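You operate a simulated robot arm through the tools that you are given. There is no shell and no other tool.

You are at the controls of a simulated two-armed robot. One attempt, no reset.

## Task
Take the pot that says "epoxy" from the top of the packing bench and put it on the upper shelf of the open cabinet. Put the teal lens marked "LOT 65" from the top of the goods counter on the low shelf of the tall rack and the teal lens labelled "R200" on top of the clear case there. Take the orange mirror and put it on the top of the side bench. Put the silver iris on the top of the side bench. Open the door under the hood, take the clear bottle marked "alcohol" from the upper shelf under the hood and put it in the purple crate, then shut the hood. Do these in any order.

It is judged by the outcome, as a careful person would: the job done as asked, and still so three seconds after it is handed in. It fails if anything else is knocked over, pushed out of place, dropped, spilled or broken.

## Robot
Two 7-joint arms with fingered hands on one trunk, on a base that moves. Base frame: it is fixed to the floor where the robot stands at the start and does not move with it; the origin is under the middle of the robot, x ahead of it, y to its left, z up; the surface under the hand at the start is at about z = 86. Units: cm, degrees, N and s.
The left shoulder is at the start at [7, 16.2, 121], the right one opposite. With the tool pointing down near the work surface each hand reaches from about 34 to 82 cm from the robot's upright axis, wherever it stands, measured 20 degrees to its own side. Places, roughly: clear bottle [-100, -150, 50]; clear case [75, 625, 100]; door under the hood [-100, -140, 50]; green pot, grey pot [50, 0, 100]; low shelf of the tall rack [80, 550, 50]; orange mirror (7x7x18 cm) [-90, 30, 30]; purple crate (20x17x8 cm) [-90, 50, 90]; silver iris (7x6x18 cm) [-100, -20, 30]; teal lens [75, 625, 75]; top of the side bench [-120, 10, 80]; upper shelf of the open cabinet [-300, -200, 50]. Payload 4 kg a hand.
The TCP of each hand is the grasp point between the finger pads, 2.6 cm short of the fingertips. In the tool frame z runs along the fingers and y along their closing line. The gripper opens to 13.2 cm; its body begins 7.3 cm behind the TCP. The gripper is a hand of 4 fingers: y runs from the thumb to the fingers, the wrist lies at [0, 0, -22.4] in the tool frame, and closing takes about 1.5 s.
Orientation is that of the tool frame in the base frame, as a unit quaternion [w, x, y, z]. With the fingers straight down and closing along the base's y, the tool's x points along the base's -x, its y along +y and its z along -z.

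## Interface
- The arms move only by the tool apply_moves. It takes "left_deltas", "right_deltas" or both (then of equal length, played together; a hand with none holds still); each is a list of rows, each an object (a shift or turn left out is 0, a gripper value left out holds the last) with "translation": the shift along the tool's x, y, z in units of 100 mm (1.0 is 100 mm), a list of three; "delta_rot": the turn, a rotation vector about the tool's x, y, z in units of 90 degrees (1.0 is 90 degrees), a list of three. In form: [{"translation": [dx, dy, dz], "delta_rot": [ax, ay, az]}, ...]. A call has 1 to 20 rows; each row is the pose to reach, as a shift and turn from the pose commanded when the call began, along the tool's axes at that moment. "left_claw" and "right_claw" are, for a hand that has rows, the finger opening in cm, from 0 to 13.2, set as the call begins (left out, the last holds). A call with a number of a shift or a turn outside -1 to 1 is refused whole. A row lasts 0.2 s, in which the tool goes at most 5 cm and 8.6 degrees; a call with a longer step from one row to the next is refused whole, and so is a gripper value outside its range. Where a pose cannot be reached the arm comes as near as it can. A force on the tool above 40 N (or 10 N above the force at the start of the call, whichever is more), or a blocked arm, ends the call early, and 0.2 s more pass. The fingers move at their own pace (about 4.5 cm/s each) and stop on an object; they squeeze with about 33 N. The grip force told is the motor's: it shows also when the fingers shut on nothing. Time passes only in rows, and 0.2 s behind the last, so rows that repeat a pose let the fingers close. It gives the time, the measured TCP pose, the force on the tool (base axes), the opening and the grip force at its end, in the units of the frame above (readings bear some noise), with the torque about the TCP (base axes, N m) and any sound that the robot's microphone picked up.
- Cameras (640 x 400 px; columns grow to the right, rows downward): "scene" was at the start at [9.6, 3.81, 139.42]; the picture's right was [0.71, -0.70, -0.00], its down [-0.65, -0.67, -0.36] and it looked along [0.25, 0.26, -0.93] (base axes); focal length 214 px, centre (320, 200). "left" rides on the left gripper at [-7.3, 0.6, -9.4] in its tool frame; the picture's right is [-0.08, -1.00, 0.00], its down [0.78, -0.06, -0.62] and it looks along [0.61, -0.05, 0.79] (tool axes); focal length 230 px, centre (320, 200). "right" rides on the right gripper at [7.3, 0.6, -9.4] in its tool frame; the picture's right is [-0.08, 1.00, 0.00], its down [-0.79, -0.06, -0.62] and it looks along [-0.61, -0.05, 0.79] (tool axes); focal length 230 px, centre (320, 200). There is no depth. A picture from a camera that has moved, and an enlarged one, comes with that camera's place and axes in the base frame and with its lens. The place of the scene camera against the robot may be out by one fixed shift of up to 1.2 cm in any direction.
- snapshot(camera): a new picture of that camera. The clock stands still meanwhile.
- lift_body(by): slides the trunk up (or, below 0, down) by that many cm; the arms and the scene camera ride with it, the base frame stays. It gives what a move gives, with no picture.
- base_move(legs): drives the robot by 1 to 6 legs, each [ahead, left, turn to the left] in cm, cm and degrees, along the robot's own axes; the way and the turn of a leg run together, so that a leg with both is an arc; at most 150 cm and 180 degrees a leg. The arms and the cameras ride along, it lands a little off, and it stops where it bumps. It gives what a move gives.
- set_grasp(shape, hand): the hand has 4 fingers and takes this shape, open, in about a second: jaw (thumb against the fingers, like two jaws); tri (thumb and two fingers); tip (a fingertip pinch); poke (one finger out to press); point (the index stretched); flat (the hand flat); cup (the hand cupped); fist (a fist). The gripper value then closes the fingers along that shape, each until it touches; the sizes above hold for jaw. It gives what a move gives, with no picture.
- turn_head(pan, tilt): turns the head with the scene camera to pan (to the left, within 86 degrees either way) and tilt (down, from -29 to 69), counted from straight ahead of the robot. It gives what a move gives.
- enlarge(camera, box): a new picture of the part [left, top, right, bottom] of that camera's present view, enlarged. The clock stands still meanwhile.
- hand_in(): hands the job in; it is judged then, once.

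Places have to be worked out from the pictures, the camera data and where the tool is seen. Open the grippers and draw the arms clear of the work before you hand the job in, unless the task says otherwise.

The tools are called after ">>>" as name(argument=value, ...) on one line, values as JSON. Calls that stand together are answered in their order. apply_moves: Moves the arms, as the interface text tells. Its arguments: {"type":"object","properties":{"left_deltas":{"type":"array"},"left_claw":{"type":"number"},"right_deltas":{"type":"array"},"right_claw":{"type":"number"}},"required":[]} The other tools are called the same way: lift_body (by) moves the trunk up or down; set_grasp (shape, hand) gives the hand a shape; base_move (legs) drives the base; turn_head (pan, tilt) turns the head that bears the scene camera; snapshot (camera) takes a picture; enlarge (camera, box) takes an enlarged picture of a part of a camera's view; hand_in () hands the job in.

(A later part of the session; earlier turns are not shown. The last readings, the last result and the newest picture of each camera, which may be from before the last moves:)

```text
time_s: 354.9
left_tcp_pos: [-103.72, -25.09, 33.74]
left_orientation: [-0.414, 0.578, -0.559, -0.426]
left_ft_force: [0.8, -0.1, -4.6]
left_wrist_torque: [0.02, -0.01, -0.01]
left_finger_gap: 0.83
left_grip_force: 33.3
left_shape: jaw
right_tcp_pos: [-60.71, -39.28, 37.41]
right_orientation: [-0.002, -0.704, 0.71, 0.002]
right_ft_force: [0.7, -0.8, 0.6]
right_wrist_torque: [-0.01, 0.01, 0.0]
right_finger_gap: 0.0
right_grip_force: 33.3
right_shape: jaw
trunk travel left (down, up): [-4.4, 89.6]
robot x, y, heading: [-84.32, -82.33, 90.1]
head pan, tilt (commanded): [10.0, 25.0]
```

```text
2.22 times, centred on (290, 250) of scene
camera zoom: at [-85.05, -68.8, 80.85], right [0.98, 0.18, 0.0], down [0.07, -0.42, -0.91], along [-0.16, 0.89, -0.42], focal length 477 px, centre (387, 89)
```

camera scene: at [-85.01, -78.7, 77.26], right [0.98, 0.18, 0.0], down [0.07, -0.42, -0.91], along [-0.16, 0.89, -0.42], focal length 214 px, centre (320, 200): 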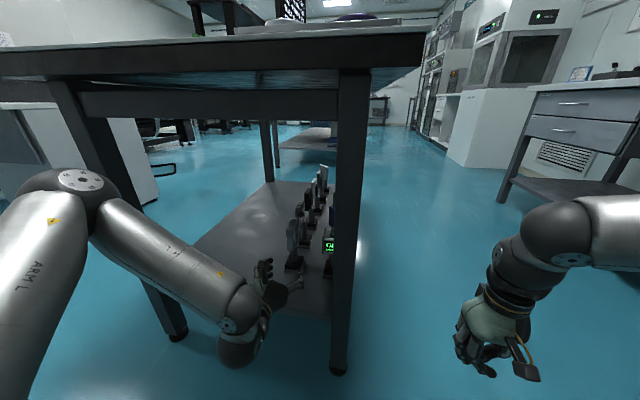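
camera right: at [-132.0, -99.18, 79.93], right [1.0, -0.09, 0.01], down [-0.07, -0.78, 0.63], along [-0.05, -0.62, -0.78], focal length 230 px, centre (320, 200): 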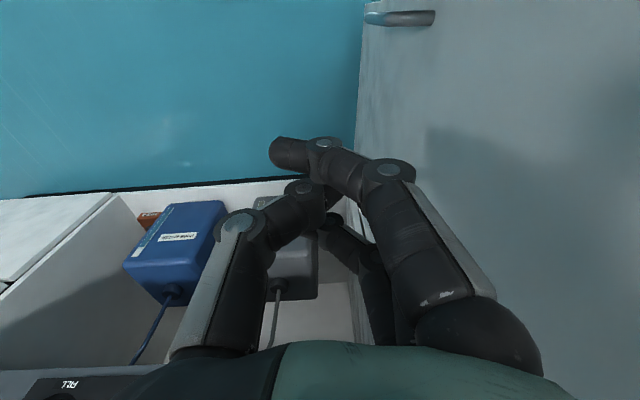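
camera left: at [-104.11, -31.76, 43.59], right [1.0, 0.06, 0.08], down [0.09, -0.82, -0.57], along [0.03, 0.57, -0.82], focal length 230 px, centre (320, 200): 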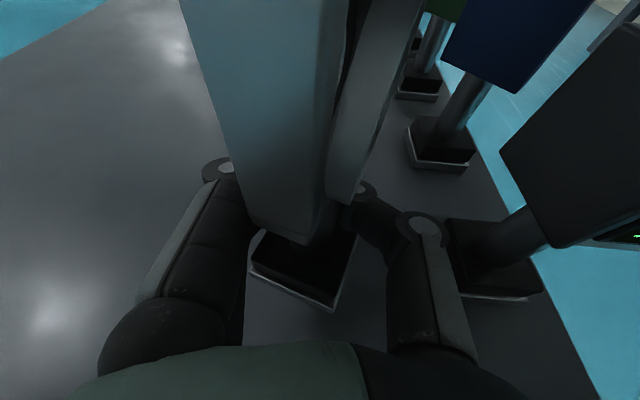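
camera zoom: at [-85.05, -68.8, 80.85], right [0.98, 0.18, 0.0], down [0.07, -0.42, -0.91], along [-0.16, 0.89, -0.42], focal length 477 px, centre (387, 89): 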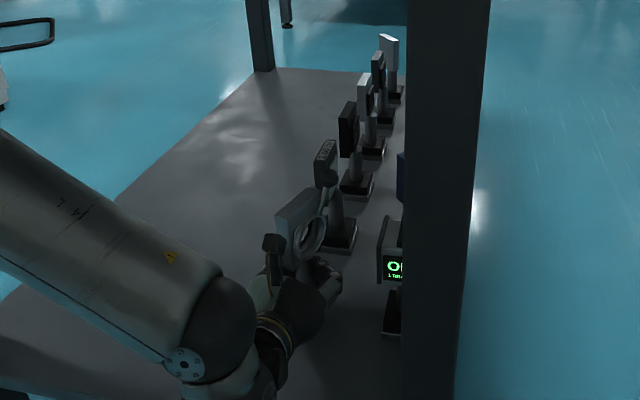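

The iris is lifted with about a 4.6 N load; it has turned a bit in the grip but is held. I'll back straight out from the rack.

>>> base_move(legs=[[-10, 0, 0]])

>>> snapshot(camera="left")

>>> base_move(legs=[[-12, 0, 0]])

>>> apply_moves(left_deltas=[{"translation": [0.08, 0, -0.25]}, {"translation": [0.16, 0, -0.5]}, {"translation": [0.24, 0, -0.76]}])

>>> snapshot(camera="left")

>>> snapshot(camera="scene")

```text
time_s: 356.1
left_tcp_pos: [-103.72, -34.93, 33.78]
left_orientation: [-0.415, 0.578, -0.559, -0.426]
left_ft_force: [-0.5, -0.1, -5.5]
left_wrist_torque: [0.04, -0.04, 0.01]
left_finger_gap: 0.83
left_grip_force: 32.5
left_shape: jaw
right_tcp_pos: [-60.71, -49.23, 37.51]
right_orientation: [-0.001, -0.704, 0.71, 0.003]
right_ft_force: [0.2, 0.4, -1.3]
right_wrist_torque: [0.0, 0.01, -0.03]
right_finger_gap: 0.0
right_grip_force: 32.7
right_shape: jaw
trunk travel left (down, up): [-4.4, 89.6]
robot x, y, heading: [-84.15, -92.49, 90.0]
head pan, tilt (commanded): [10.0, 25.0]
```

```text
taken
camera left: at [-104.14, -41.65, 43.62], right [1.0, 0.06, 0.08], down [0.09, -0.82, -0.57], along [0.03, 0.57, -0.82], focal length 230 px, centre (320, 200)
```

left: 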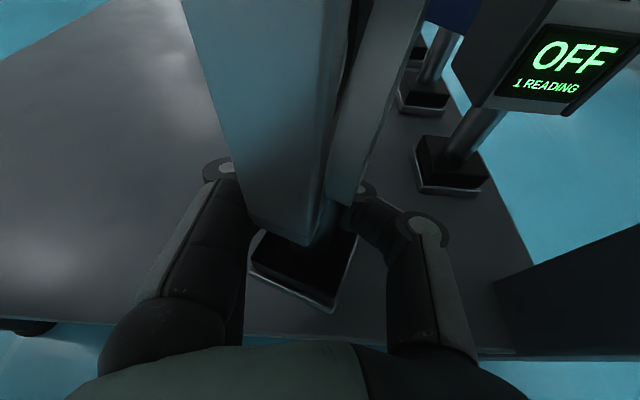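

```text
time_s: 357.3
left_tcp_pos: [-103.68, -47.06, 33.82]
left_orientation: [-0.415, 0.578, -0.559, -0.427]
left_ft_force: [0.2, 0.2, -5.6]
left_wrist_torque: [0.05, -0.01, 0.01]
left_finger_gap: 0.83
left_grip_force: 32.9
left_shape: jaw
right_tcp_pos: [-60.72, -61.52, 37.3]
right_orientation: [-0.001, -0.704, 0.71, 0.002]
right_ft_force: [-0.3, -0.2, 0.2]
right_wrist_torque: [0.02, 0.0, -0.04]
right_finger_gap: 0.0
right_grip_force: 33.3
right_shape: jaw
trunk travel left (down, up): [-4.4, 89.6]
robot x, y, heading: [-83.99, -105.11, 90.1]
head pan, tilt (commanded): [10.0, 25.0]
```

```text
time_s: 358.1
left_tcp_pos: [-103.55, -54.23, 33.87]
left_orientation: [-0.414, 0.578, -0.559, -0.427]
left_ft_force: [0.4, -0.8, -4.9]
left_wrist_torque: [0.06, -0.04, -0.03]
left_finger_gap: 0.79
left_grip_force: 32.9
left_shape: jaw
left hand out of reach, approached as far as the arm can: row 3
right_tcp_pos: [-60.58, -61.53, 37.36]
right_orientation: [-0.001, -0.704, 0.71, 0.003]
right_ft_force: [-0.8, -0.1, -0.2]
right_wrist_torque: [0.02, -0.01, -0.04]
right_finger_gap: 0.02
right_grip_force: 33.3
right_shape: jaw
trunk travel left (down, up): [-4.4, 89.6]
robot x, y, heading: [-83.92, -104.68, 90.5]
head pan, tilt (commanded): [10.0, 25.0]
```

```text
taken
camera left: at [-103.84, -60.92, 43.69], right [1.0, 0.06, 0.08], down [0.09, -0.82, -0.57], along [0.03, 0.57, -0.82], focal length 230 px, centre (320, 200)
```

left: 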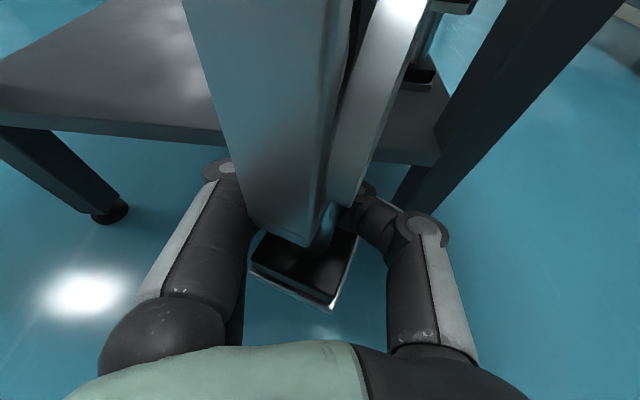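

```text
taken
camera scene: at [-84.97, -90.9, 80.85], right [0.98, 0.18, 0.0], down [0.07, -0.42, -0.91], along [-0.16, 0.89, -0.42], focal length 214 px, centre (320, 200)
```

scene: 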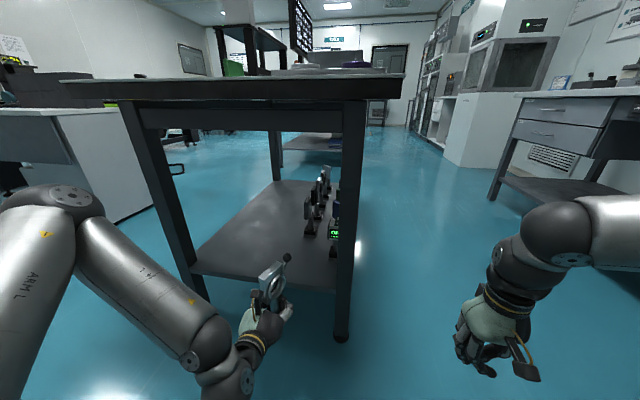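

The iris is out and held upright. I'll raise the trunk so it clears the bench top.

>>> lift_body(by=40)

>>> lift_body(by=29)

>>> turn_head(pan=20, tilt=40)

>>> snapshot(camera="scene")

>>> snapshot(camera="left")

```text
time_s: 361.9
left_tcp_pos: [-103.54, -54.14, 73.94]
left_orientation: [-0.414, 0.578, -0.558, -0.427]
left_ft_force: [-1.1, 0.1, -6.1]
left_wrist_torque: [0.01, -0.03, 0.0]
left_finger_gap: 0.8
left_grip_force: 33.0
left_shape: jaw
right_tcp_pos: [-60.69, -61.44, 77.39]
right_orientation: [-0.001, -0.704, 0.71, 0.003]
right_ft_force: [0.1, -0.3, 0.0]
right_wrist_torque: [0.01, -0.01, -0.02]
right_finger_gap: 0.02
right_grip_force: 33.4
right_shape: jaw
trunk travel left (down, up): [-44.4, 49.6]
robot x, y, heading: [-83.65, -104.69, 90.3]
head pan, tilt (commanded): [10.0, 25.0]
```

```text
time_s: 364.9
left_tcp_pos: [-103.49, -54.22, 102.9]
left_orientation: [-0.414, 0.578, -0.558, -0.427]
left_ft_force: [-0.1, 0.6, -5.0]
left_wrist_torque: [0.02, 0.01, 0.03]
left_finger_gap: 0.78
left_grip_force: 33.0
left_shape: jaw
right_tcp_pos: [-60.64, -61.4, 106.46]
right_orientation: [-0.001, -0.704, 0.71, 0.003]
right_ft_force: [0.4, 0.3, 0.1]
right_wrist_torque: [0.02, -0.03, -0.01]
right_finger_gap: 0.01
right_grip_force: 32.8
right_shape: jaw
trunk travel left (down, up): [-73.4, 20.6]
robot x, y, heading: [-84.18, -105.06, 90.3]
head pan, tilt (commanded): [10.0, 25.0]
```

```text
time_s: 365.6
left_tcp_pos: [-103.5, -54.03, 102.87]
left_orientation: [-0.414, 0.578, -0.559, -0.427]
left_ft_force: [-0.7, -0.6, -5.6]
left_wrist_torque: [0.03, -0.04, -0.01]
left_finger_gap: 0.79
left_grip_force: 33.0
left_shape: jaw
right_tcp_pos: [-60.77, -61.46, 106.47]
right_orientation: [-0.001, -0.704, 0.71, 0.002]
right_ft_force: [0.0, 0.7, -0.3]
right_wrist_torque: [0.0, -0.01, 0.0]
right_finger_gap: 0.0
right_grip_force: 33.5
right_shape: jaw
trunk travel left (down, up): [-73.4, 20.6]
robot x, y, heading: [-84.13, -105.03, 90.3]
head pan, tilt (commanded): [20.0, 40.0]
```

```text
taken
camera scene: at [-86.28, -91.94, 147.53], right [0.94, 0.34, 0.0], down [0.22, -0.6, -0.77], along [-0.26, 0.72, -0.64], focal length 214 px, centre (320, 200)
```

scene: 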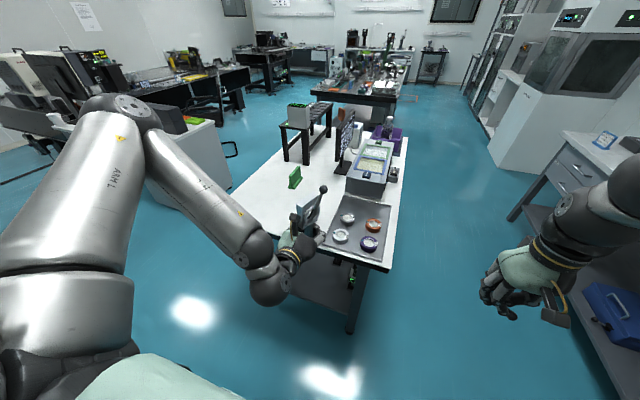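

```text
taken
camera left: at [-103.85, -60.84, 112.69], right [1.0, 0.06, 0.08], down [0.09, -0.82, -0.57], along [0.03, 0.57, -0.82], focal length 230 px, centre (320, 200)
```

left: 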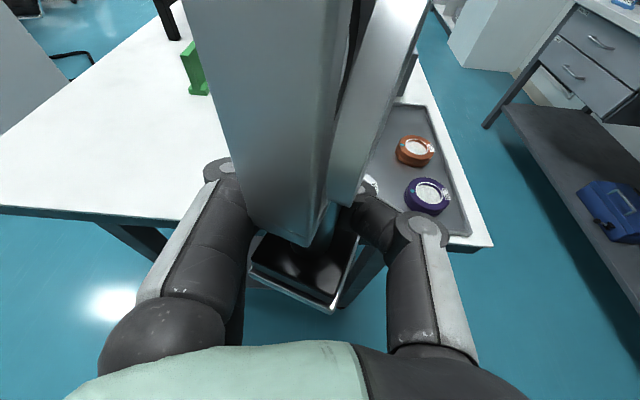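

The iris is above bench height. I'll move the base 16.5 cm left and 19.5 cm forward to bring it over the free area left of the tray.

>>> base_move(legs=[[0, 17, 0], [19.5, 0, 0]])

>>> lift_body(by=-8)

>>> snapshot(camera="left")

>>> enlarge(camera="scene", box=[220, 100, 420, 340])

```text
time_s: 368.3
left_tcp_pos: [-120.17, -34.84, 103.0]
left_orientation: [-0.414, 0.578, -0.558, -0.427]
left_ft_force: [-0.3, 0.4, -6.3]
left_wrist_torque: [0.01, -0.01, 0.01]
left_finger_gap: 0.78
left_grip_force: 33.4
left_shape: jaw
right_tcp_pos: [-77.47, -42.32, 106.44]
right_orientation: [0.0, -0.704, 0.71, 0.003]
right_ft_force: [0.3, -0.5, -0.5]
right_wrist_torque: [0.01, -0.01, -0.02]
right_finger_gap: 0.0
right_grip_force: 32.8
right_shape: jaw
trunk travel left (down, up): [-73.4, 20.6]
robot x, y, heading: [-100.65, -85.68, 90.3]
head pan, tilt (commanded): [20.0, 40.0]
```

```text
time_s: 369.4
left_tcp_pos: [-120.2, -34.81, 94.91]
left_orientation: [-0.413, 0.579, -0.559, -0.426]
left_ft_force: [-0.4, -0.4, -5.3]
left_wrist_torque: [0.07, -0.01, 0.01]
left_finger_gap: 0.78
left_grip_force: 33.2
left_shape: jaw
right_tcp_pos: [-77.44, -42.16, 98.48]
right_orientation: [-0.002, -0.703, 0.711, 0.003]
right_ft_force: [0.1, -0.1, 0.7]
right_wrist_torque: [0.02, -0.02, -0.06]
right_finger_gap: 0.01
right_grip_force: 33.4
right_shape: jaw
trunk travel left (down, up): [-65.4, 28.6]
robot x, y, heading: [-100.8, -85.69, 90.0]
head pan, tilt (commanded): [20.0, 40.0]
```

```text
taken
camera left: at [-120.58, -41.47, 104.69], right [1.0, 0.05, 0.08], down [0.09, -0.82, -0.57], along [0.03, 0.57, -0.82], focal length 230 px, centre (320, 200)
```

left: 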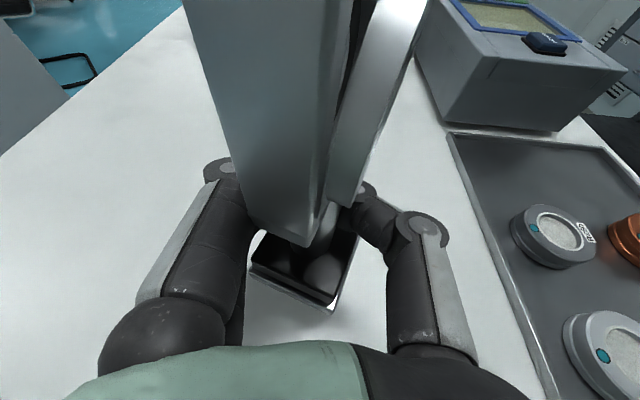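

```text
1.67 times, centred on (320, 220) of scene
camera zoom: at [-103.07, -72.59, 139.52], right [0.94, 0.34, 0.0], down [0.22, -0.6, -0.77], along [-0.26, 0.72, -0.64], focal length 358 px, centre (320, 167)
```

zoom: 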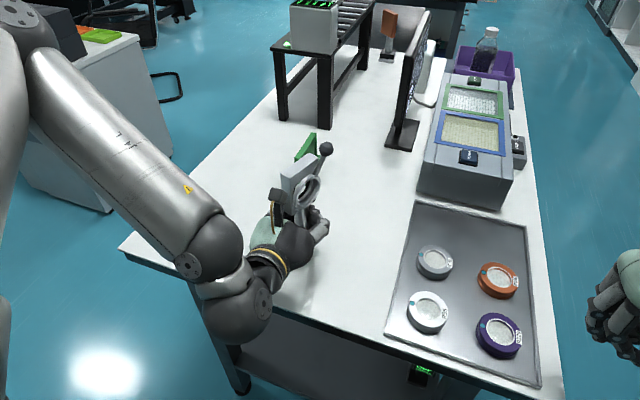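

The iris is over clear bench surface, away from the tray and the green stand. I'll lower it gently until contact.

>>> lift_body(by=-2.8)

>>> lift_body(by=-0.5)

>>> lift_body(by=-0.4)

```text
time_s: 370.2
left_tcp_pos: [-120.15, -34.74, 92.09]
left_orientation: [-0.414, 0.578, -0.559, -0.427]
left_ft_force: [0.0, 1.1, -5.8]
left_wrist_torque: [0.05, -0.01, 0.0]
left_finger_gap: 0.78
left_grip_force: 32.7
left_shape: jaw
right_tcp_pos: [-77.43, -42.15, 95.58]
right_orientation: [-0.001, -0.703, 0.711, 0.003]
right_ft_force: [0.6, -0.3, -0.4]
right_wrist_torque: [0.0, -0.02, 0.0]
right_finger_gap: 0.01
right_grip_force: 32.2
right_shape: jaw
trunk travel left (down, up): [-62.6, 31.4]
robot x, y, heading: [-100.37, -85.51, 90.1]
head pan, tilt (commanded): [20.0, 40.0]
```

```text
time_s: 370.7
left_tcp_pos: [-120.19, -34.65, 91.55]
left_orientation: [-0.414, 0.578, -0.559, -0.427]
left_ft_force: [0.7, -0.6, -4.2]
left_wrist_torque: [0.01, -0.02, 0.0]
left_finger_gap: 0.79
left_grip_force: 32.4
left_shape: jaw
right_tcp_pos: [-77.48, -42.04, 95.14]
right_orientation: [-0.001, -0.704, 0.711, 0.003]
right_ft_force: [-0.3, 0.0, -0.2]
right_wrist_torque: [0.0, -0.03, -0.02]
right_finger_gap: 0.0
right_grip_force: 32.6
right_shape: jaw
trunk travel left (down, up): [-62.1, 31.9]
robot x, y, heading: [-100.75, -85.62, 90.1]
head pan, tilt (commanded): [20.0, 40.0]
```

```text
time_s: 371.2
left_tcp_pos: [-120.28, -34.76, 91.2]
left_orientation: [-0.414, 0.578, -0.559, -0.427]
left_ft_force: [-0.2, -0.3, -5.3]
left_wrist_torque: [0.0, 0.0, 0.04]
left_finger_gap: 0.8
left_grip_force: 32.9
left_shape: jaw
right_tcp_pos: [-77.61, -42.12, 94.81]
right_orientation: [-0.001, -0.703, 0.711, 0.002]
right_ft_force: [0.0, 1.5, 0.9]
right_wrist_torque: [-0.03, 0.02, -0.02]
right_finger_gap: 0.01
right_grip_force: 32.9
right_shape: jaw
trunk travel left (down, up): [-61.7, 32.3]
robot x, y, heading: [-100.78, -85.24, 90.1]
head pan, tilt (commanded): [20.0, 40.0]
```

No contact yet; I'll continue in small steps.

>>> lift_body(by=-0.4)

>>> lift_body(by=-0.4)

>>> lift_body(by=-0.3)

```text
time_s: 371.8
left_tcp_pos: [-120.15, -34.79, 90.92]
left_orientation: [-0.415, 0.578, -0.558, -0.427]
left_ft_force: [-0.3, -0.6, 0.6]
left_wrist_torque: [0.03, -0.05, 0.01]
left_finger_gap: 0.75
left_grip_force: 32.7
left_shape: jaw
right_tcp_pos: [-77.49, -42.16, 94.35]
right_orientation: [-0.001, -0.703, 0.711, 0.002]
right_ft_force: [0.2, -0.1, -0.2]
right_wrist_torque: [0.04, 0.0, -0.01]
right_finger_gap: 0.01
right_grip_force: 33.1
right_shape: jaw
trunk travel left (down, up): [-61.3, 32.7]
robot x, y, heading: [-100.85, -85.5, 90.1]
head pan, tilt (commanded): [20.0, 40.0]
```

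```text
time_s: 372.3
left_tcp_pos: [-120.14, -34.71, 90.68]
left_orientation: [-0.416, 0.577, -0.557, -0.429]
left_ft_force: [-3.7, 2.8, 21.3]
left_wrist_torque: [-0.18, 0.1, -0.05]
left_finger_gap: 0.77
left_grip_force: 32.8
left_shape: jaw
right_tcp_pos: [-77.49, -42.23, 94.02]
right_orientation: [-0.001, -0.703, 0.711, 0.003]
right_ft_force: [-0.1, -0.3, -0.2]
right_wrist_torque: [-0.01, -0.02, 0.01]
right_finger_gap: 0.0
right_grip_force: 33.1
right_shape: jaw
trunk travel left (down, up): [-60.9, 33.1]
robot x, y, heading: [-100.71, -85.7, 90.4]
head pan, tilt (commanded): [20.0, 40.0]
```

```text
time_s: 372.8
left_tcp_pos: [-120.24, -34.85, 90.1]
left_orientation: [-0.414, 0.578, -0.56, -0.426]
left_ft_force: [-0.4, 6.4, 13.5]
left_wrist_torque: [0.02, 0.11, 0.02]
left_finger_gap: 0.64
left_grip_force: 32.6
left_shape: jaw
right_tcp_pos: [-77.45, -42.17, 93.58]
right_orientation: [-0.001, -0.703, 0.711, 0.004]
right_ft_force: [0.8, 0.3, 1.0]
right_wrist_torque: [-0.01, 0.0, -0.01]
right_finger_gap: 0.01
right_grip_force: 33.2
right_shape: jaw
trunk travel left (down, up): [-60.6, 33.4]
robot x, y, heading: [-100.97, -85.34, 90.0]
head pan, tilt (commanded): [20.0, 40.0]
```

Contact is made. I'll check the view, then open the hand.

>>> snapshot(camera="left")

>>> apply_moves(left_deltas=[{"translation": [0, 0, 0]}, {"translation": [0, 0, 0]}, {"translation": [0, 0, 0]}, {"translation": [0, 0, 0]}, {"translation": [0, 0, 0]}, {"translation": [0, 0, 0]}], left_claw=6.5)

>>> snapshot(camera="left")

>>> enlarge(camera="scene", box=[220, 100, 420, 340])

```text
taken
camera left: at [-120.53, -41.56, 99.9], right [1.0, 0.05, 0.08], down [0.09, -0.82, -0.57], along [0.03, 0.57, -0.82], focal length 230 px, centre (320, 200)
```

left: 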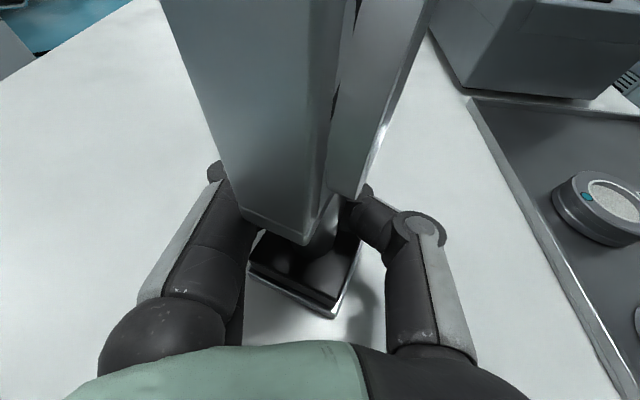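

```text
time_s: 374.2
left_tcp_pos: [-120.23, -34.9, 90.11]
left_orientation: [-0.414, 0.578, -0.559, -0.426]
left_ft_force: [0.4, 0.0, -0.4]
left_wrist_torque: [-0.04, 0.02, 0.02]
left_finger_gap: 6.41
left_grip_force: 0.0
left_shape: jaw
right_tcp_pos: [-77.48, -42.04, 93.71]
right_orientation: [-0.001, -0.703, 0.711, 0.003]
right_ft_force: [0.6, 0.0, 0.8]
right_wrist_torque: [-0.01, 0.02, -0.02]
right_finger_gap: 0.0
right_grip_force: 32.4
right_shape: jaw
trunk travel left (down, up): [-60.6, 33.4]
robot x, y, heading: [-100.8, -85.94, 90.2]
head pan, tilt (commanded): [20.0, 40.0]
```

```text
taken
camera left: at [-120.57, -41.52, 99.91], right [1.0, 0.05, 0.08], down [0.09, -0.82, -0.57], along [0.03, 0.57, -0.82], focal length 230 px, centre (320, 200)
```

left: 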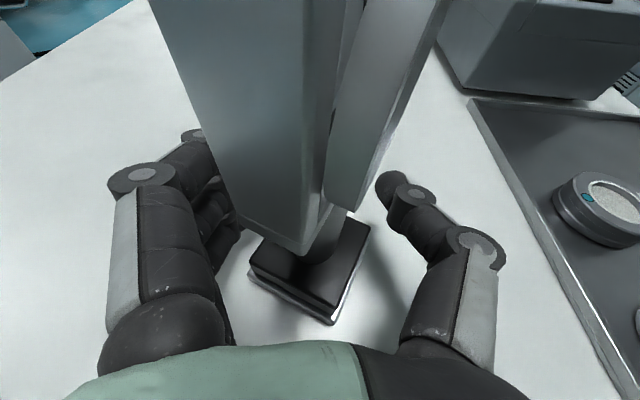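

```text
1.67 times, centred on (320, 220) of scene
camera zoom: at [-103.05, -72.65, 134.73], right [0.94, 0.34, 0.0], down [0.22, -0.6, -0.77], along [-0.26, 0.72, -0.64], focal length 358 px, centre (320, 167)
```

zoom: 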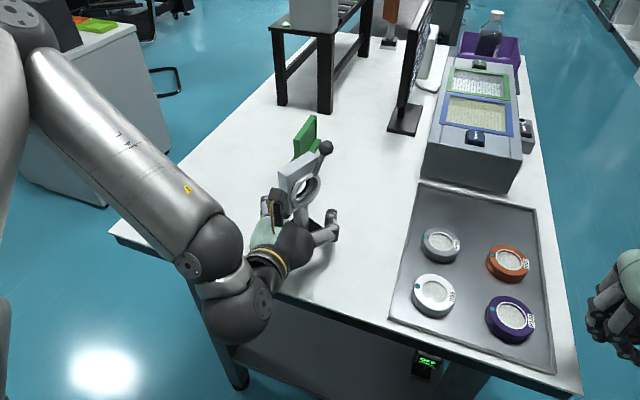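

The iris stands on the bench top. I'll withdraw straight back with the base and look.

>>> base_move(legs=[[-18, 0, 0]])

>>> snapshot(camera="left")

>>> enlarge(camera="scene", box=[200, 60, 440, 300])

```text
time_s: 375.7
left_tcp_pos: [-120.16, -52.99, 90.0]
left_orientation: [-0.415, 0.578, -0.559, -0.426]
left_ft_force: [-0.1, 0.4, 0.4]
left_wrist_torque: [0.06, 0.0, 0.01]
left_finger_gap: 6.46
left_grip_force: 0.1
left_shape: jaw
right_tcp_pos: [-77.39, -60.29, 93.55]
right_orientation: [-0.001, -0.703, 0.711, 0.003]
right_ft_force: [-0.2, -0.2, -1.1]
right_wrist_torque: [0.03, 0.01, -0.01]
right_finger_gap: 0.0
right_grip_force: 33.0
right_shape: jaw
trunk travel left (down, up): [-60.6, 33.4]
robot x, y, heading: [-100.71, -103.7, 90.4]
head pan, tilt (commanded): [20.0, 40.0]
```

```text
taken
camera left: at [-120.57, -59.78, 99.92], right [1.0, 0.06, 0.08], down [0.09, -0.82, -0.57], along [0.03, 0.57, -0.82], focal length 230 px, centre (320, 200)
```

left: 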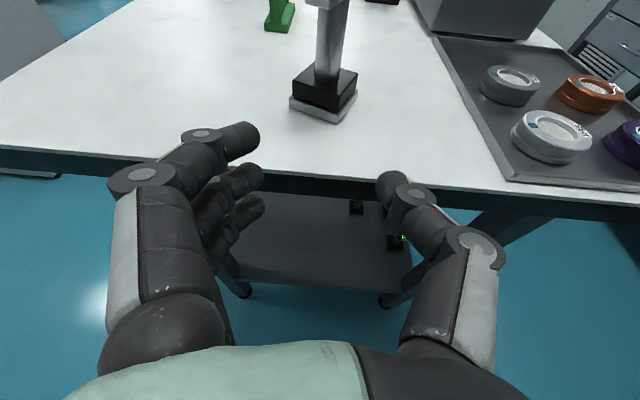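

```text
1.67 times, centred on (320, 180) of scene
camera zoom: at [-103.02, -90.9, 134.73], right [0.94, 0.34, 0.0], down [0.22, -0.6, -0.77], along [-0.26, 0.72, -0.64], focal length 358 px, centre (320, 233)
```

zoom: 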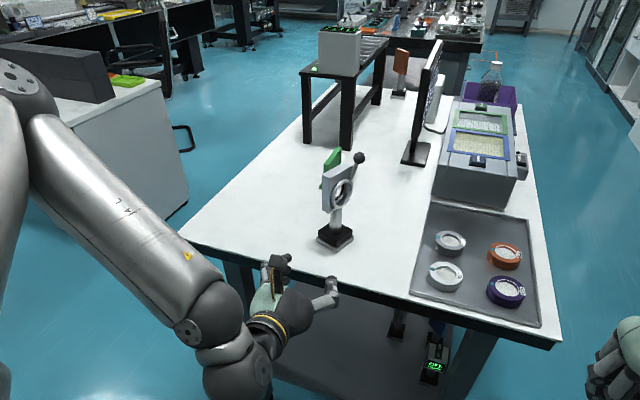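

Iris, mirror and bottle are all in place, and the iris stands upright. Now for the lenses at the far goods counter. I'll raise the trunk, move into the main aisle and look north.

>>> lift_body(by=22)

>>> base_move(legs=[[0, -74, 0]])

>>> turn_head(pan=0, tilt=15)

>>> snapshot(camera="scene")

```text
time_s: 378.1
left_tcp_pos: [-120.27, -53.09, 112.14]
left_orientation: [-0.414, 0.578, -0.559, -0.427]
left_ft_force: [0.4, -0.2, 1.1]
left_wrist_torque: [-0.01, 0.02, 0.01]
left_finger_gap: 6.47
left_grip_force: 0.0
left_shape: jaw
right_tcp_pos: [-77.42, -60.36, 115.59]
right_orientation: [-0.001, -0.704, 0.71, 0.003]
right_ft_force: [-0.3, 0.2, -0.3]
right_wrist_torque: [0.03, 0.0, -0.01]
right_finger_gap: 0.0
right_grip_force: 33.1
right_shape: jaw
trunk travel left (down, up): [-82.6, 11.4]
robot x, y, heading: [-101.08, -103.91, 90.1]
head pan, tilt (commanded): [20.0, 40.0]
```

```text
time_s: 382.0
left_tcp_pos: [-46.99, -52.94, 112.05]
left_orientation: [-0.416, 0.576, -0.562, -0.424]
left_ft_force: [0.2, 0.1, 0.0]
left_wrist_torque: [-0.04, 0.0, -0.05]
left_finger_gap: 6.45
left_grip_force: 0.0
left_shape: jaw
right_tcp_pos: [-4.18, -60.56, 115.51]
right_orientation: [-0.001, -0.701, 0.713, 0.003]
right_ft_force: [0.7, 0.4, -0.3]
right_wrist_torque: [-0.01, -0.01, 0.0]
right_finger_gap: 0.0
right_grip_force: 33.1
right_shape: jaw
trunk travel left (down, up): [-82.6, 11.4]
robot x, y, heading: [-27.63, -104.28, 89.8]
head pan, tilt (commanded): [20.0, 40.0]
```

```text
time_s: 382.9
left_tcp_pos: [-46.95, -52.94, 112.29]
left_orientation: [-0.416, 0.576, -0.561, -0.425]
left_ft_force: [0.9, 0.5, 0.5]
left_wrist_torque: [0.01, -0.01, -0.03]
left_finger_gap: 6.43
left_grip_force: 0.0
left_shape: jaw
right_tcp_pos: [-4.01, -60.61, 115.59]
right_orientation: [-0.001, -0.701, 0.713, 0.003]
right_ft_force: [0.3, 0.7, 1.0]
right_wrist_torque: [-0.01, 0.05, -0.04]
right_finger_gap: 0.0
right_grip_force: 33.2
right_shape: jaw
trunk travel left (down, up): [-82.6, 11.4]
robot x, y, heading: [-27.71, -103.96, 89.9]
head pan, tilt (commanded): [0.0, 15.0]
```

```text
taken
camera scene: at [-27.01, -89.59, 160.68], right [1.0, 0.0, 0.0], down [0.0, -0.26, -0.97], along [0.0, 0.97, -0.26], focal length 214 px, centre (320, 200)
```

scene: 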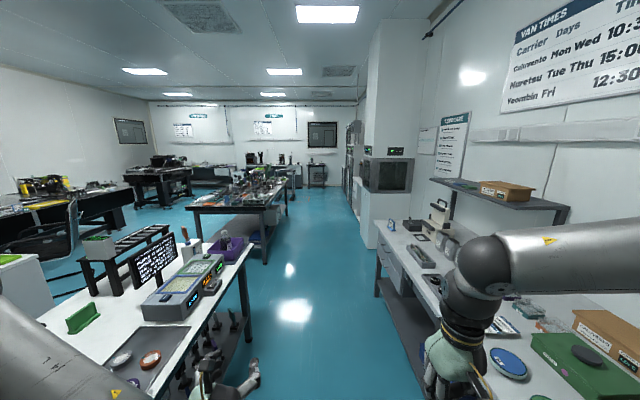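

The aisle north is clear along x≈-27. I'll drive 250 cm north and look again.

>>> base_move(legs=[[130, 0, 0], [130, 0, 0]])

>>> snapshot(camera="scene")

```text
time_s: 395.6
left_tcp_pos: [-48.74, 206.16, 112.16]
left_orientation: [-0.415, 0.577, -0.56, -0.426]
left_ft_force: [-0.4, -0.4, -0.2]
left_wrist_torque: [-0.01, -0.05, -0.01]
left_finger_gap: 6.45
left_grip_force: 0.2
left_shape: jaw
right_tcp_pos: [-5.98, 198.7, 115.71]
right_orientation: [-0.001, -0.701, 0.713, 0.003]
right_ft_force: [-0.7, 0.1, -0.4]
right_wrist_torque: [-0.01, -0.05, 0.0]
right_finger_gap: 0.02
right_grip_force: 32.6
right_shape: jaw
trunk travel left (down, up): [-82.6, 11.4]
robot x, y, heading: [-29.44, 155.6, 89.8]
head pan, tilt (commanded): [0.0, 15.0]
```

```text
taken
camera scene: at [-28.92, 169.68, 160.69], right [1.0, 0.0, 0.0], down [0.0, -0.26, -0.97], along [0.0, 0.97, -0.26], focal length 214 px, centre (320, 200)
```

scene: 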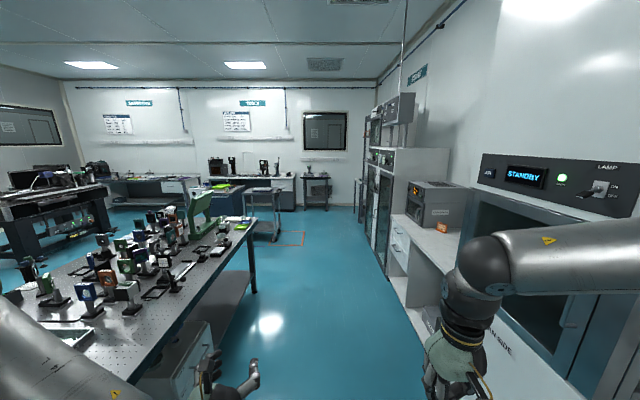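

Clear ahead between the optical table and the right-hand units. I'll drive another 150 cm and look ahead-right for the tall rack and goods counter.

>>> base_move(legs=[[150, 0, 0]])

>>> turn_head(pan=-25, tilt=20)

>>> snapshot(camera="scene")

```text
time_s: 402.9
left_tcp_pos: [-53.03, 354.0, 112.14]
left_orientation: [-0.408, 0.587, -0.549, -0.434]
left_ft_force: [-0.1, -0.6, -0.5]
left_wrist_torque: [0.02, -0.01, -0.05]
left_finger_gap: 6.43
left_grip_force: 0.0
left_shape: jaw
right_tcp_pos: [-10.07, 348.08, 115.64]
right_orientation: [0.001, 0.715, -0.699, -0.003]
right_ft_force: [-0.1, 0.1, -0.7]
right_wrist_torque: [0.04, 0.01, -0.02]
right_finger_gap: 0.0
right_grip_force: 32.5
right_shape: jaw
trunk travel left (down, up): [-82.6, 11.4]
robot x, y, heading: [-31.84, 303.97, 91.8]
head pan, tilt (commanded): [0.0, 15.0]
```

```text
time_s: 403.8
left_tcp_pos: [-53.02, 353.95, 112.15]
left_orientation: [-0.407, 0.587, -0.55, -0.433]
left_ft_force: [-0.2, -0.3, 0.1]
left_wrist_torque: [0.03, -0.01, -0.01]
left_finger_gap: 6.45
left_grip_force: 0.1
left_shape: jaw
right_tcp_pos: [-10.13, 348.1, 115.6]
right_orientation: [0.002, 0.716, -0.698, -0.003]
right_ft_force: [-0.1, -0.4, 0.7]
right_wrist_torque: [0.0, 0.0, -0.01]
right_finger_gap: 0.0
right_grip_force: 32.6
right_shape: jaw
trunk travel left (down, up): [-82.6, 11.4]
robot x, y, heading: [-31.85, 304.17, 92.0]
head pan, tilt (commanded): [-25.0, 20.0]
```

```text
taken
camera scene: at [-27.82, 317.45, 159.87], right [0.92, -0.39, 0.0], down [-0.13, -0.32, -0.94], along [0.37, 0.87, -0.34], focal length 214 px, centre (320, 200)
```

scene: 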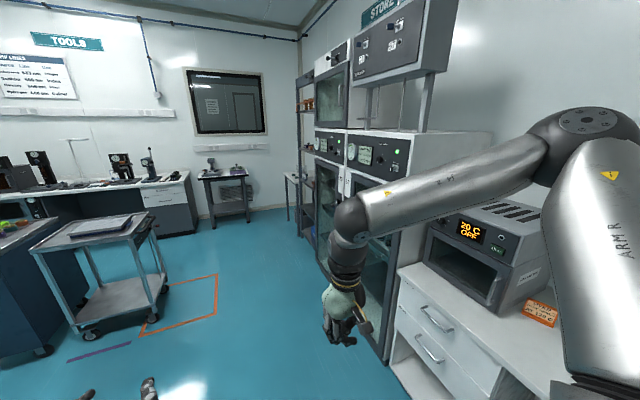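

I see the glass-door units, and beyond them an open tall rack and a counter on the right. I'll drive 215 cm further north, easing right, and look toward the +x wall.

>>> base_move(legs=[[108, -10, -2], [107, -8, 0]])

>>> turn_head(pan=-60, tilt=25)

>>> snapshot(camera="scene")

```text
time_s: 414.4
left_tcp_pos: [-35.12, 567.32, 112.21]
left_orientation: [-0.416, 0.576, -0.56, -0.426]
left_ft_force: [0.7, -0.3, 0.4]
left_wrist_torque: [0.05, 0.02, 0.0]
left_finger_gap: 6.46
left_grip_force: 0.0
left_shape: jaw
right_tcp_pos: [7.6, 559.97, 115.71]
right_orientation: [0.0, -0.701, 0.713, 0.003]
right_ft_force: [0.0, 0.5, 0.0]
right_wrist_torque: [-0.02, -0.02, -0.03]
right_finger_gap: 0.0
right_grip_force: 32.4
right_shape: jaw
trunk travel left (down, up): [-82.6, 11.4]
robot x, y, heading: [-16.1, 516.72, 89.9]
head pan, tilt (commanded): [-25.0, 20.0]
```

```text
time_s: 415.4
left_tcp_pos: [-35.21, 567.51, 112.26]
left_orientation: [-0.416, 0.577, -0.56, -0.426]
left_ft_force: [0.5, 0.1, -0.4]
left_wrist_torque: [-0.05, 0.01, 0.01]
left_finger_gap: 6.46
left_grip_force: 0.1
left_shape: jaw
right_tcp_pos: [7.57, 559.95, 115.61]
right_orientation: [-0.001, -0.702, 0.712, 0.003]
right_ft_force: [0.5, 0.4, 0.5]
right_wrist_torque: [-0.04, 0.01, 0.02]
right_finger_gap: 0.02
right_grip_force: 33.0
right_shape: jaw
trunk travel left (down, up): [-82.6, 11.4]
robot x, y, heading: [-16.06, 516.95, 90.0]
head pan, tilt (commanded): [-60.0, 25.0]
```

```text
taken
camera scene: at [-7.31, 526.16, 159.06], right [0.5, -0.87, 0.0], down [-0.37, -0.21, -0.91], along [0.79, 0.45, -0.42], focal length 214 px, centre (320, 200)
```

scene: 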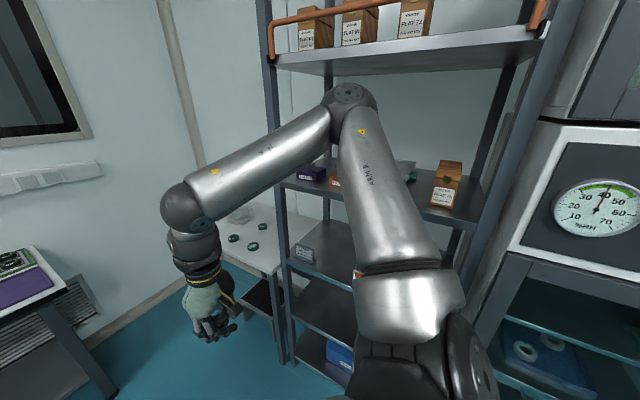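

The tall rack and, to its left, the goods counter with teal lenses are in view. I'll turn right to face them.

>>> base_move(legs=[[0, 25, 0], [0, 0, -90]])

>>> turn_head(pan=20, tilt=35)

>>> snapshot(camera="scene")

```text
time_s: 421.1
left_tcp_pos: [9.8, 534.98, 112.2]
left_orientation: [0.595, -0.004, 0.803, 0.002]
left_ft_force: [0.4, 0.1, 0.2]
left_wrist_torque: [0.03, 0.04, -0.01]
left_finger_gap: 6.44
left_grip_force: 0.1
left_shape: jaw
right_tcp_pos: [1.43, 492.36, 115.65]
right_orientation: [0.002, 0.018, 1.0, 0.003]
right_ft_force: [-0.1, -0.1, 0.7]
right_wrist_torque: [-0.01, 0.02, -0.01]
right_finger_gap: 0.02
right_grip_force: 33.3
right_shape: jaw
trunk travel left (down, up): [-82.6, 11.4]
robot x, y, heading: [-41.49, 516.79, -1.2]
head pan, tilt (commanded): [-60.0, 25.0]
```

```text
time_s: 422.6
left_tcp_pos: [9.89, 534.97, 112.06]
left_orientation: [0.595, -0.003, 0.804, 0.001]
left_ft_force: [1.2, 0.2, -0.4]
left_wrist_torque: [0.0, -0.02, 0.03]
left_finger_gap: 6.44
left_grip_force: 0.1
left_shape: jaw
right_tcp_pos: [1.41, 492.38, 115.6]
right_orientation: [0.001, 0.018, 1.0, 0.002]
right_ft_force: [-0.7, 0.1, 0.7]
right_wrist_torque: [-0.03, 0.0, -0.01]
right_finger_gap: 0.0
right_grip_force: 33.2
right_shape: jaw
trunk travel left (down, up): [-82.6, 11.4]
robot x, y, heading: [-41.23, 516.57, -1.5]
head pan, tilt (commanded): [20.0, 35.0]
```

```text
taken
camera scene: at [-27.33, 519.33, 157.49], right [0.32, -0.95, 0.0], down [-0.54, -0.18, -0.82], along [0.78, 0.26, -0.57], focal length 214 px, centre (320, 200)
```

scene: 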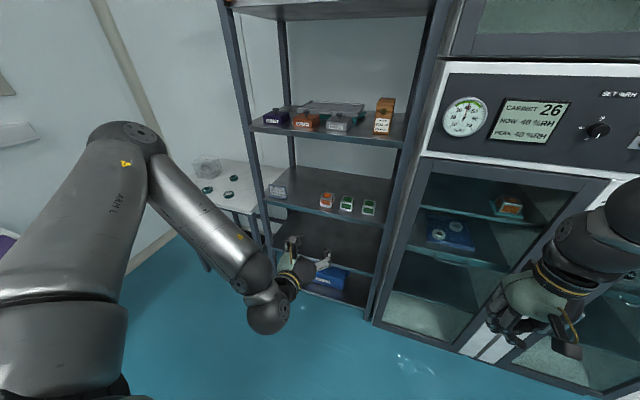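

The rack shelves and counter are clear from here. I'll slide left to face the goods counter and read the lens labels.

>>> base_move(legs=[[0, 75, 1.4]])

>>> turn_head(pan=10, tilt=40)

>>> snapshot(camera="scene")

>>> snapshot(camera="left")

```text
time_s: 426.7
left_tcp_pos: [10.23, 611.8, 112.13]
left_orientation: [0.595, -0.013, 0.803, 0.009]
left_ft_force: [-0.4, 0.1, 0.9]
left_wrist_torque: [0.02, 0.01, 0.04]
left_finger_gap: 6.45
left_grip_force: 0.1
left_shape: jaw
right_tcp_pos: [2.91, 569.15, 115.59]
right_orientation: [0.001, 0.007, 1.0, 0.003]
right_ft_force: [0.2, 0.3, -0.2]
right_wrist_torque: [0.01, 0.02, 0.0]
right_finger_gap: 0.01
right_grip_force: 33.1
right_shape: jaw
trunk travel left (down, up): [-82.6, 11.4]
robot x, y, heading: [-40.24, 592.74, -0.1]
head pan, tilt (commanded): [20.0, 35.0]
```

```text
time_s: 427.4
left_tcp_pos: [10.3, 611.95, 112.14]
left_orientation: [0.595, -0.013, 0.803, 0.008]
left_ft_force: [-1.2, -0.1, 0.8]
left_wrist_torque: [0.04, 0.0, -0.01]
left_finger_gap: 6.43
left_grip_force: 0.2
left_shape: jaw
right_tcp_pos: [2.92, 569.16, 115.61]
right_orientation: [0.001, 0.007, 1.0, 0.002]
right_ft_force: [-0.1, -0.3, 1.5]
right_wrist_torque: [0.03, 0.01, -0.01]
right_finger_gap: 0.02
right_grip_force: 33.2
right_shape: jaw
trunk travel left (down, up): [-82.6, 11.4]
robot x, y, heading: [-40.42, 592.54, 0.1]
head pan, tilt (commanded): [10.0, 40.0]
```

```text
taken
camera scene: at [-26.39, 593.9, 156.73], right [0.17, -0.98, 0.0], down [-0.63, -0.11, -0.77], along [0.75, 0.13, -0.64], focal length 214 px, centre (320, 200)
```

scene: 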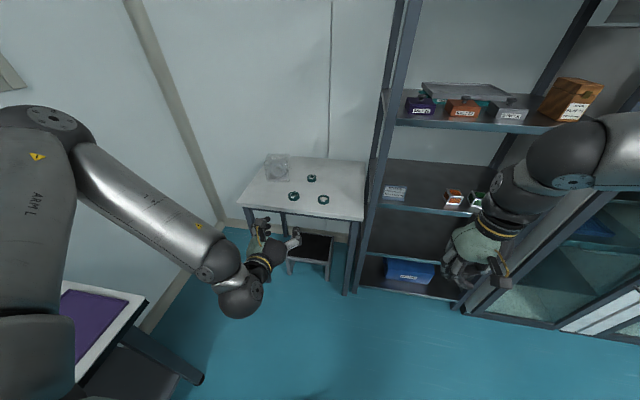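

```text
taken
camera left: at [3.46, 612.41, 121.92], right [0.05, -1.0, 0.08], down [-0.82, -0.09, -0.57], along [0.57, -0.03, -0.82], focal length 230 px, centre (320, 200)
```

left: 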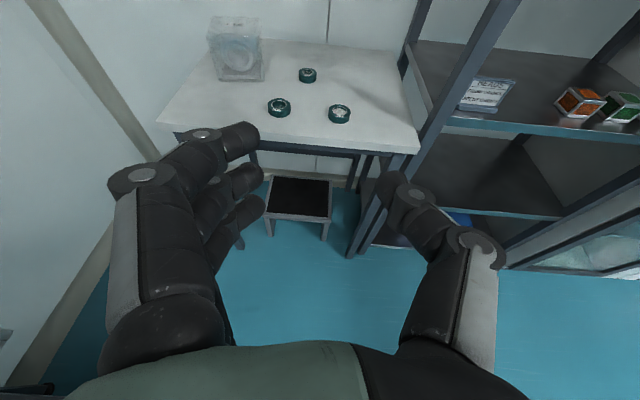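

The goods counter has three teal lenses and a clear case. I'll enlarge to read the labels.

>>> enlarge(camera="left", box=[190, 10, 380, 130])

>>> enlarge(camera="scene", box=[255, 145, 345, 210])

```text
3.33 times, centred on (285, 70) of left
camera zoom: at [3.46, 612.41, 121.92], right [0.05, -1.0, 0.08], down [-0.82, -0.09, -0.57], along [0.57, -0.03, -0.82], focal length 767 px, centre (437, 633)
```

zoom: 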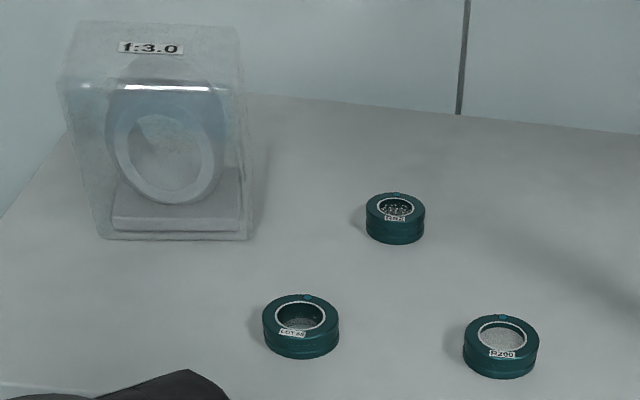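

```text
6.15 times, centred on (300, 178) of scene
camera zoom: at [-26.39, 593.9, 156.73], right [0.17, -0.98, 0.0], down [-0.63, -0.11, -0.77], along [0.75, 0.13, -0.64], focal length 1320 px, centre (443, 338)
```

zoom: 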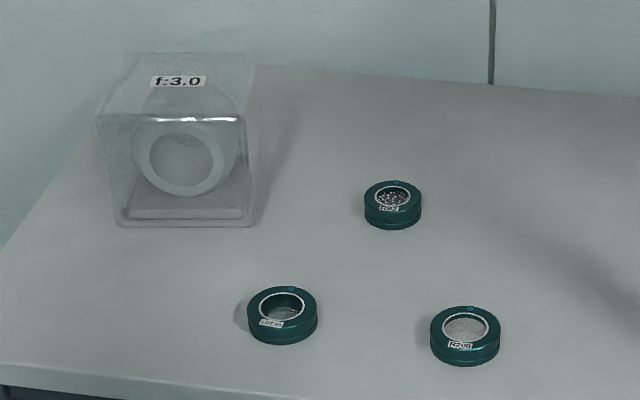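

From the labels, the front-left lens reads "LOT 65" at about (62, 624), the front-right one "R200" at about (62, 607), and the back one differs. The counter is near z 80 and the case top near z 94. I'll set the left hand back to a 45° tilt, lower the trunk, and move in for a closer label check.

>>> apply_moves(left_deltas=[{"translation": [0, 0, 0], "delta_rot": [0, 0.078, 0]}, {"translation": [0, 0, 0], "delta_rot": [0, 0.156, 0]}, {"translation": [0, 0, 0], "delta_rot": [0, 0.234, 0]}, {"translation": [0, 0, 0], "delta_rot": [0, 0.31, 0]}], left_claw=10)

>>> lift_body(by=-15)

>>> base_move(legs=[[30, 13.5, 0]])

>>> snapshot(camera="left")

>>> snapshot(camera="scene")

```text
time_s: 428.4
left_tcp_pos: [8.08, 610.01, 107.07]
left_orientation: [0.487, 0.013, 0.873, -0.038]
left_ft_force: [-0.2, -0.7, 0.5]
left_wrist_torque: [0.01, -0.01, 0.0]
left_finger_gap: 10.0
left_grip_force: 0.1
left_shape: jaw
left hand out of reach, approached as far as the arm can: row 1, 2, 3, 4
right_tcp_pos: [2.83, 569.11, 115.71]
right_orientation: [0.002, 0.006, 1.0, 0.002]
right_ft_force: [0.0, 0.1, 0.3]
right_wrist_torque: [0.0, 0.0, -0.02]
right_finger_gap: 0.0
right_grip_force: 32.6
right_shape: jaw
trunk travel left (down, up): [-82.6, 11.4]
robot x, y, heading: [-40.04, 592.38, -0.0]
head pan, tilt (commanded): [10.0, 40.0]
```

```text
time_s: 430.2
left_tcp_pos: [8.03, 609.99, 92.08]
left_orientation: [0.487, 0.012, 0.872, -0.038]
left_ft_force: [0.6, -0.2, 0.8]
left_wrist_torque: [0.0, 0.02, -0.02]
left_finger_gap: 10.0
left_grip_force: 0.1
left_shape: jaw
right_tcp_pos: [2.88, 569.14, 100.73]
right_orientation: [0.002, 0.006, 1.0, 0.003]
right_ft_force: [0.7, -0.6, -0.4]
right_wrist_torque: [-0.03, 0.02, 0.01]
right_finger_gap: 0.01
right_grip_force: 32.9
right_shape: jaw
trunk travel left (down, up): [-67.6, 26.4]
robot x, y, heading: [-40.32, 592.65, 0.1]
head pan, tilt (commanded): [10.0, 40.0]
```

```text
time_s: 432.4
left_tcp_pos: [37.78, 623.87, 92.09]
left_orientation: [0.487, 0.012, 0.873, -0.037]
left_ft_force: [0.4, 0.2, 0.6]
left_wrist_torque: [0.0, 0.01, -0.01]
left_finger_gap: 10.0
left_grip_force: 0.1
left_shape: jaw
right_tcp_pos: [32.58, 582.89, 100.75]
right_orientation: [0.001, 0.006, 1.0, 0.003]
right_ft_force: [0.0, 0.7, 0.5]
right_wrist_torque: [0.02, -0.02, 0.0]
right_finger_gap: 0.0
right_grip_force: 33.1
right_shape: jaw
trunk travel left (down, up): [-67.6, 26.4]
robot x, y, heading: [-10.6, 606.32, -0.0]
head pan, tilt (commanded): [10.0, 40.0]
```

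```text
taken
camera left: at [33.66, 625.33, 103.23], right [-0.02, -0.99, 0.12], down [-0.94, -0.03, -0.34], along [0.34, -0.12, -0.93], focal length 230 px, centre (320, 200)
```

left: 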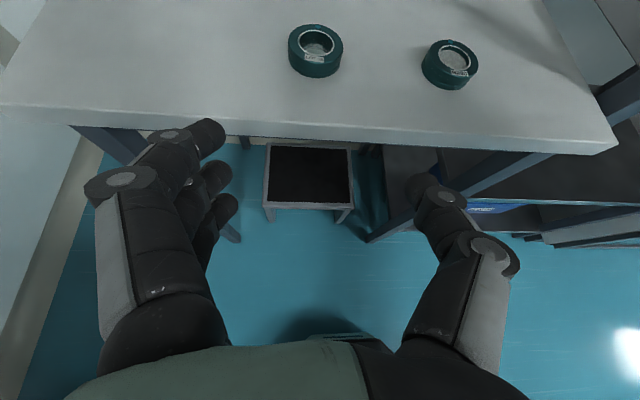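

```text
taken
camera scene: at [3.33, 607.56, 141.74], right [0.17, -0.98, 0.0], down [-0.63, -0.11, -0.77], along [0.75, 0.13, -0.64], focal length 214 px, centre (320, 200)
```

scene: 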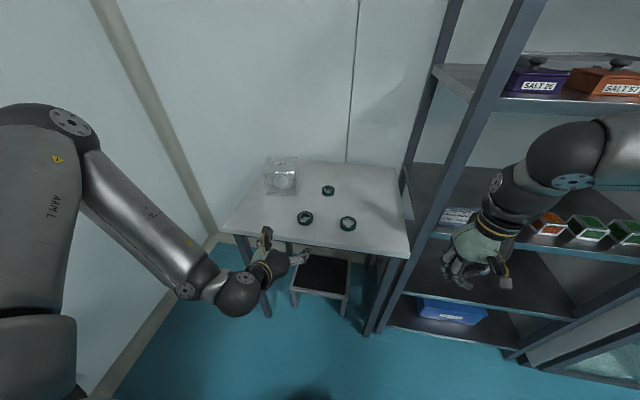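

I'll enlarge the two front lenses to confirm their labels.

>>> enlarge(camera="left", box=[270, 10, 370, 90])

>>> enlarge(camera="left", box=[400, 20, 500, 100])

>>> enlarge(camera="scene", box=[260, 150, 370, 240])

```text
5.00 times, centred on (320, 50) of left
camera zoom: at [33.66, 625.33, 103.23], right [-0.02, -0.99, 0.12], down [-0.94, -0.03, -0.34], along [0.34, -0.12, -0.93], focal length 1150 px, centre (320, 950)
```

zoom: 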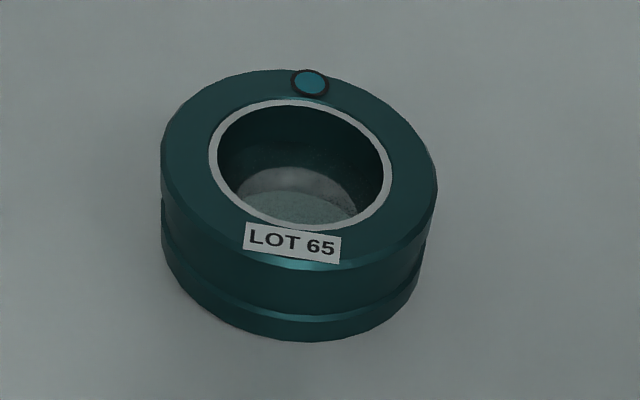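

```text
5.00 times, centred on (450, 60) of left
camera zoom: at [33.66, 625.33, 103.23], right [-0.02, -0.99, 0.12], down [-0.94, -0.03, -0.34], along [0.34, -0.12, -0.93], focal length 1150 px, centre (-330, 900)
```

zoom: 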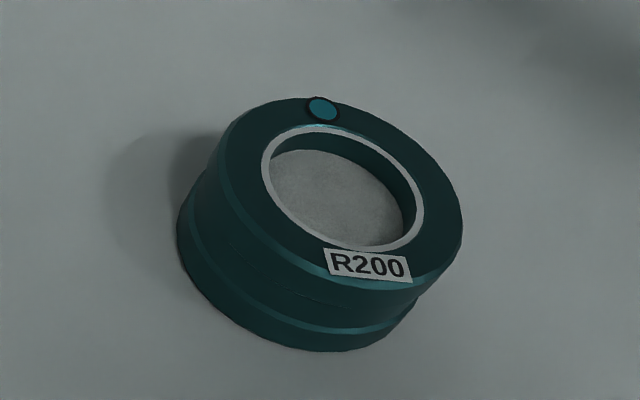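

```text
4.44 times, centred on (315, 195) of scene
camera zoom: at [3.33, 607.56, 141.74], right [0.17, -0.98, 0.0], down [-0.63, -0.11, -0.77], along [0.75, 0.13, -0.64], focal length 953 px, centre (342, 222)
```

zoom: 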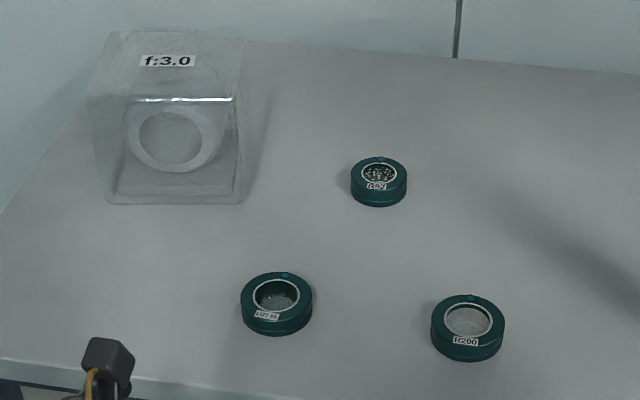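

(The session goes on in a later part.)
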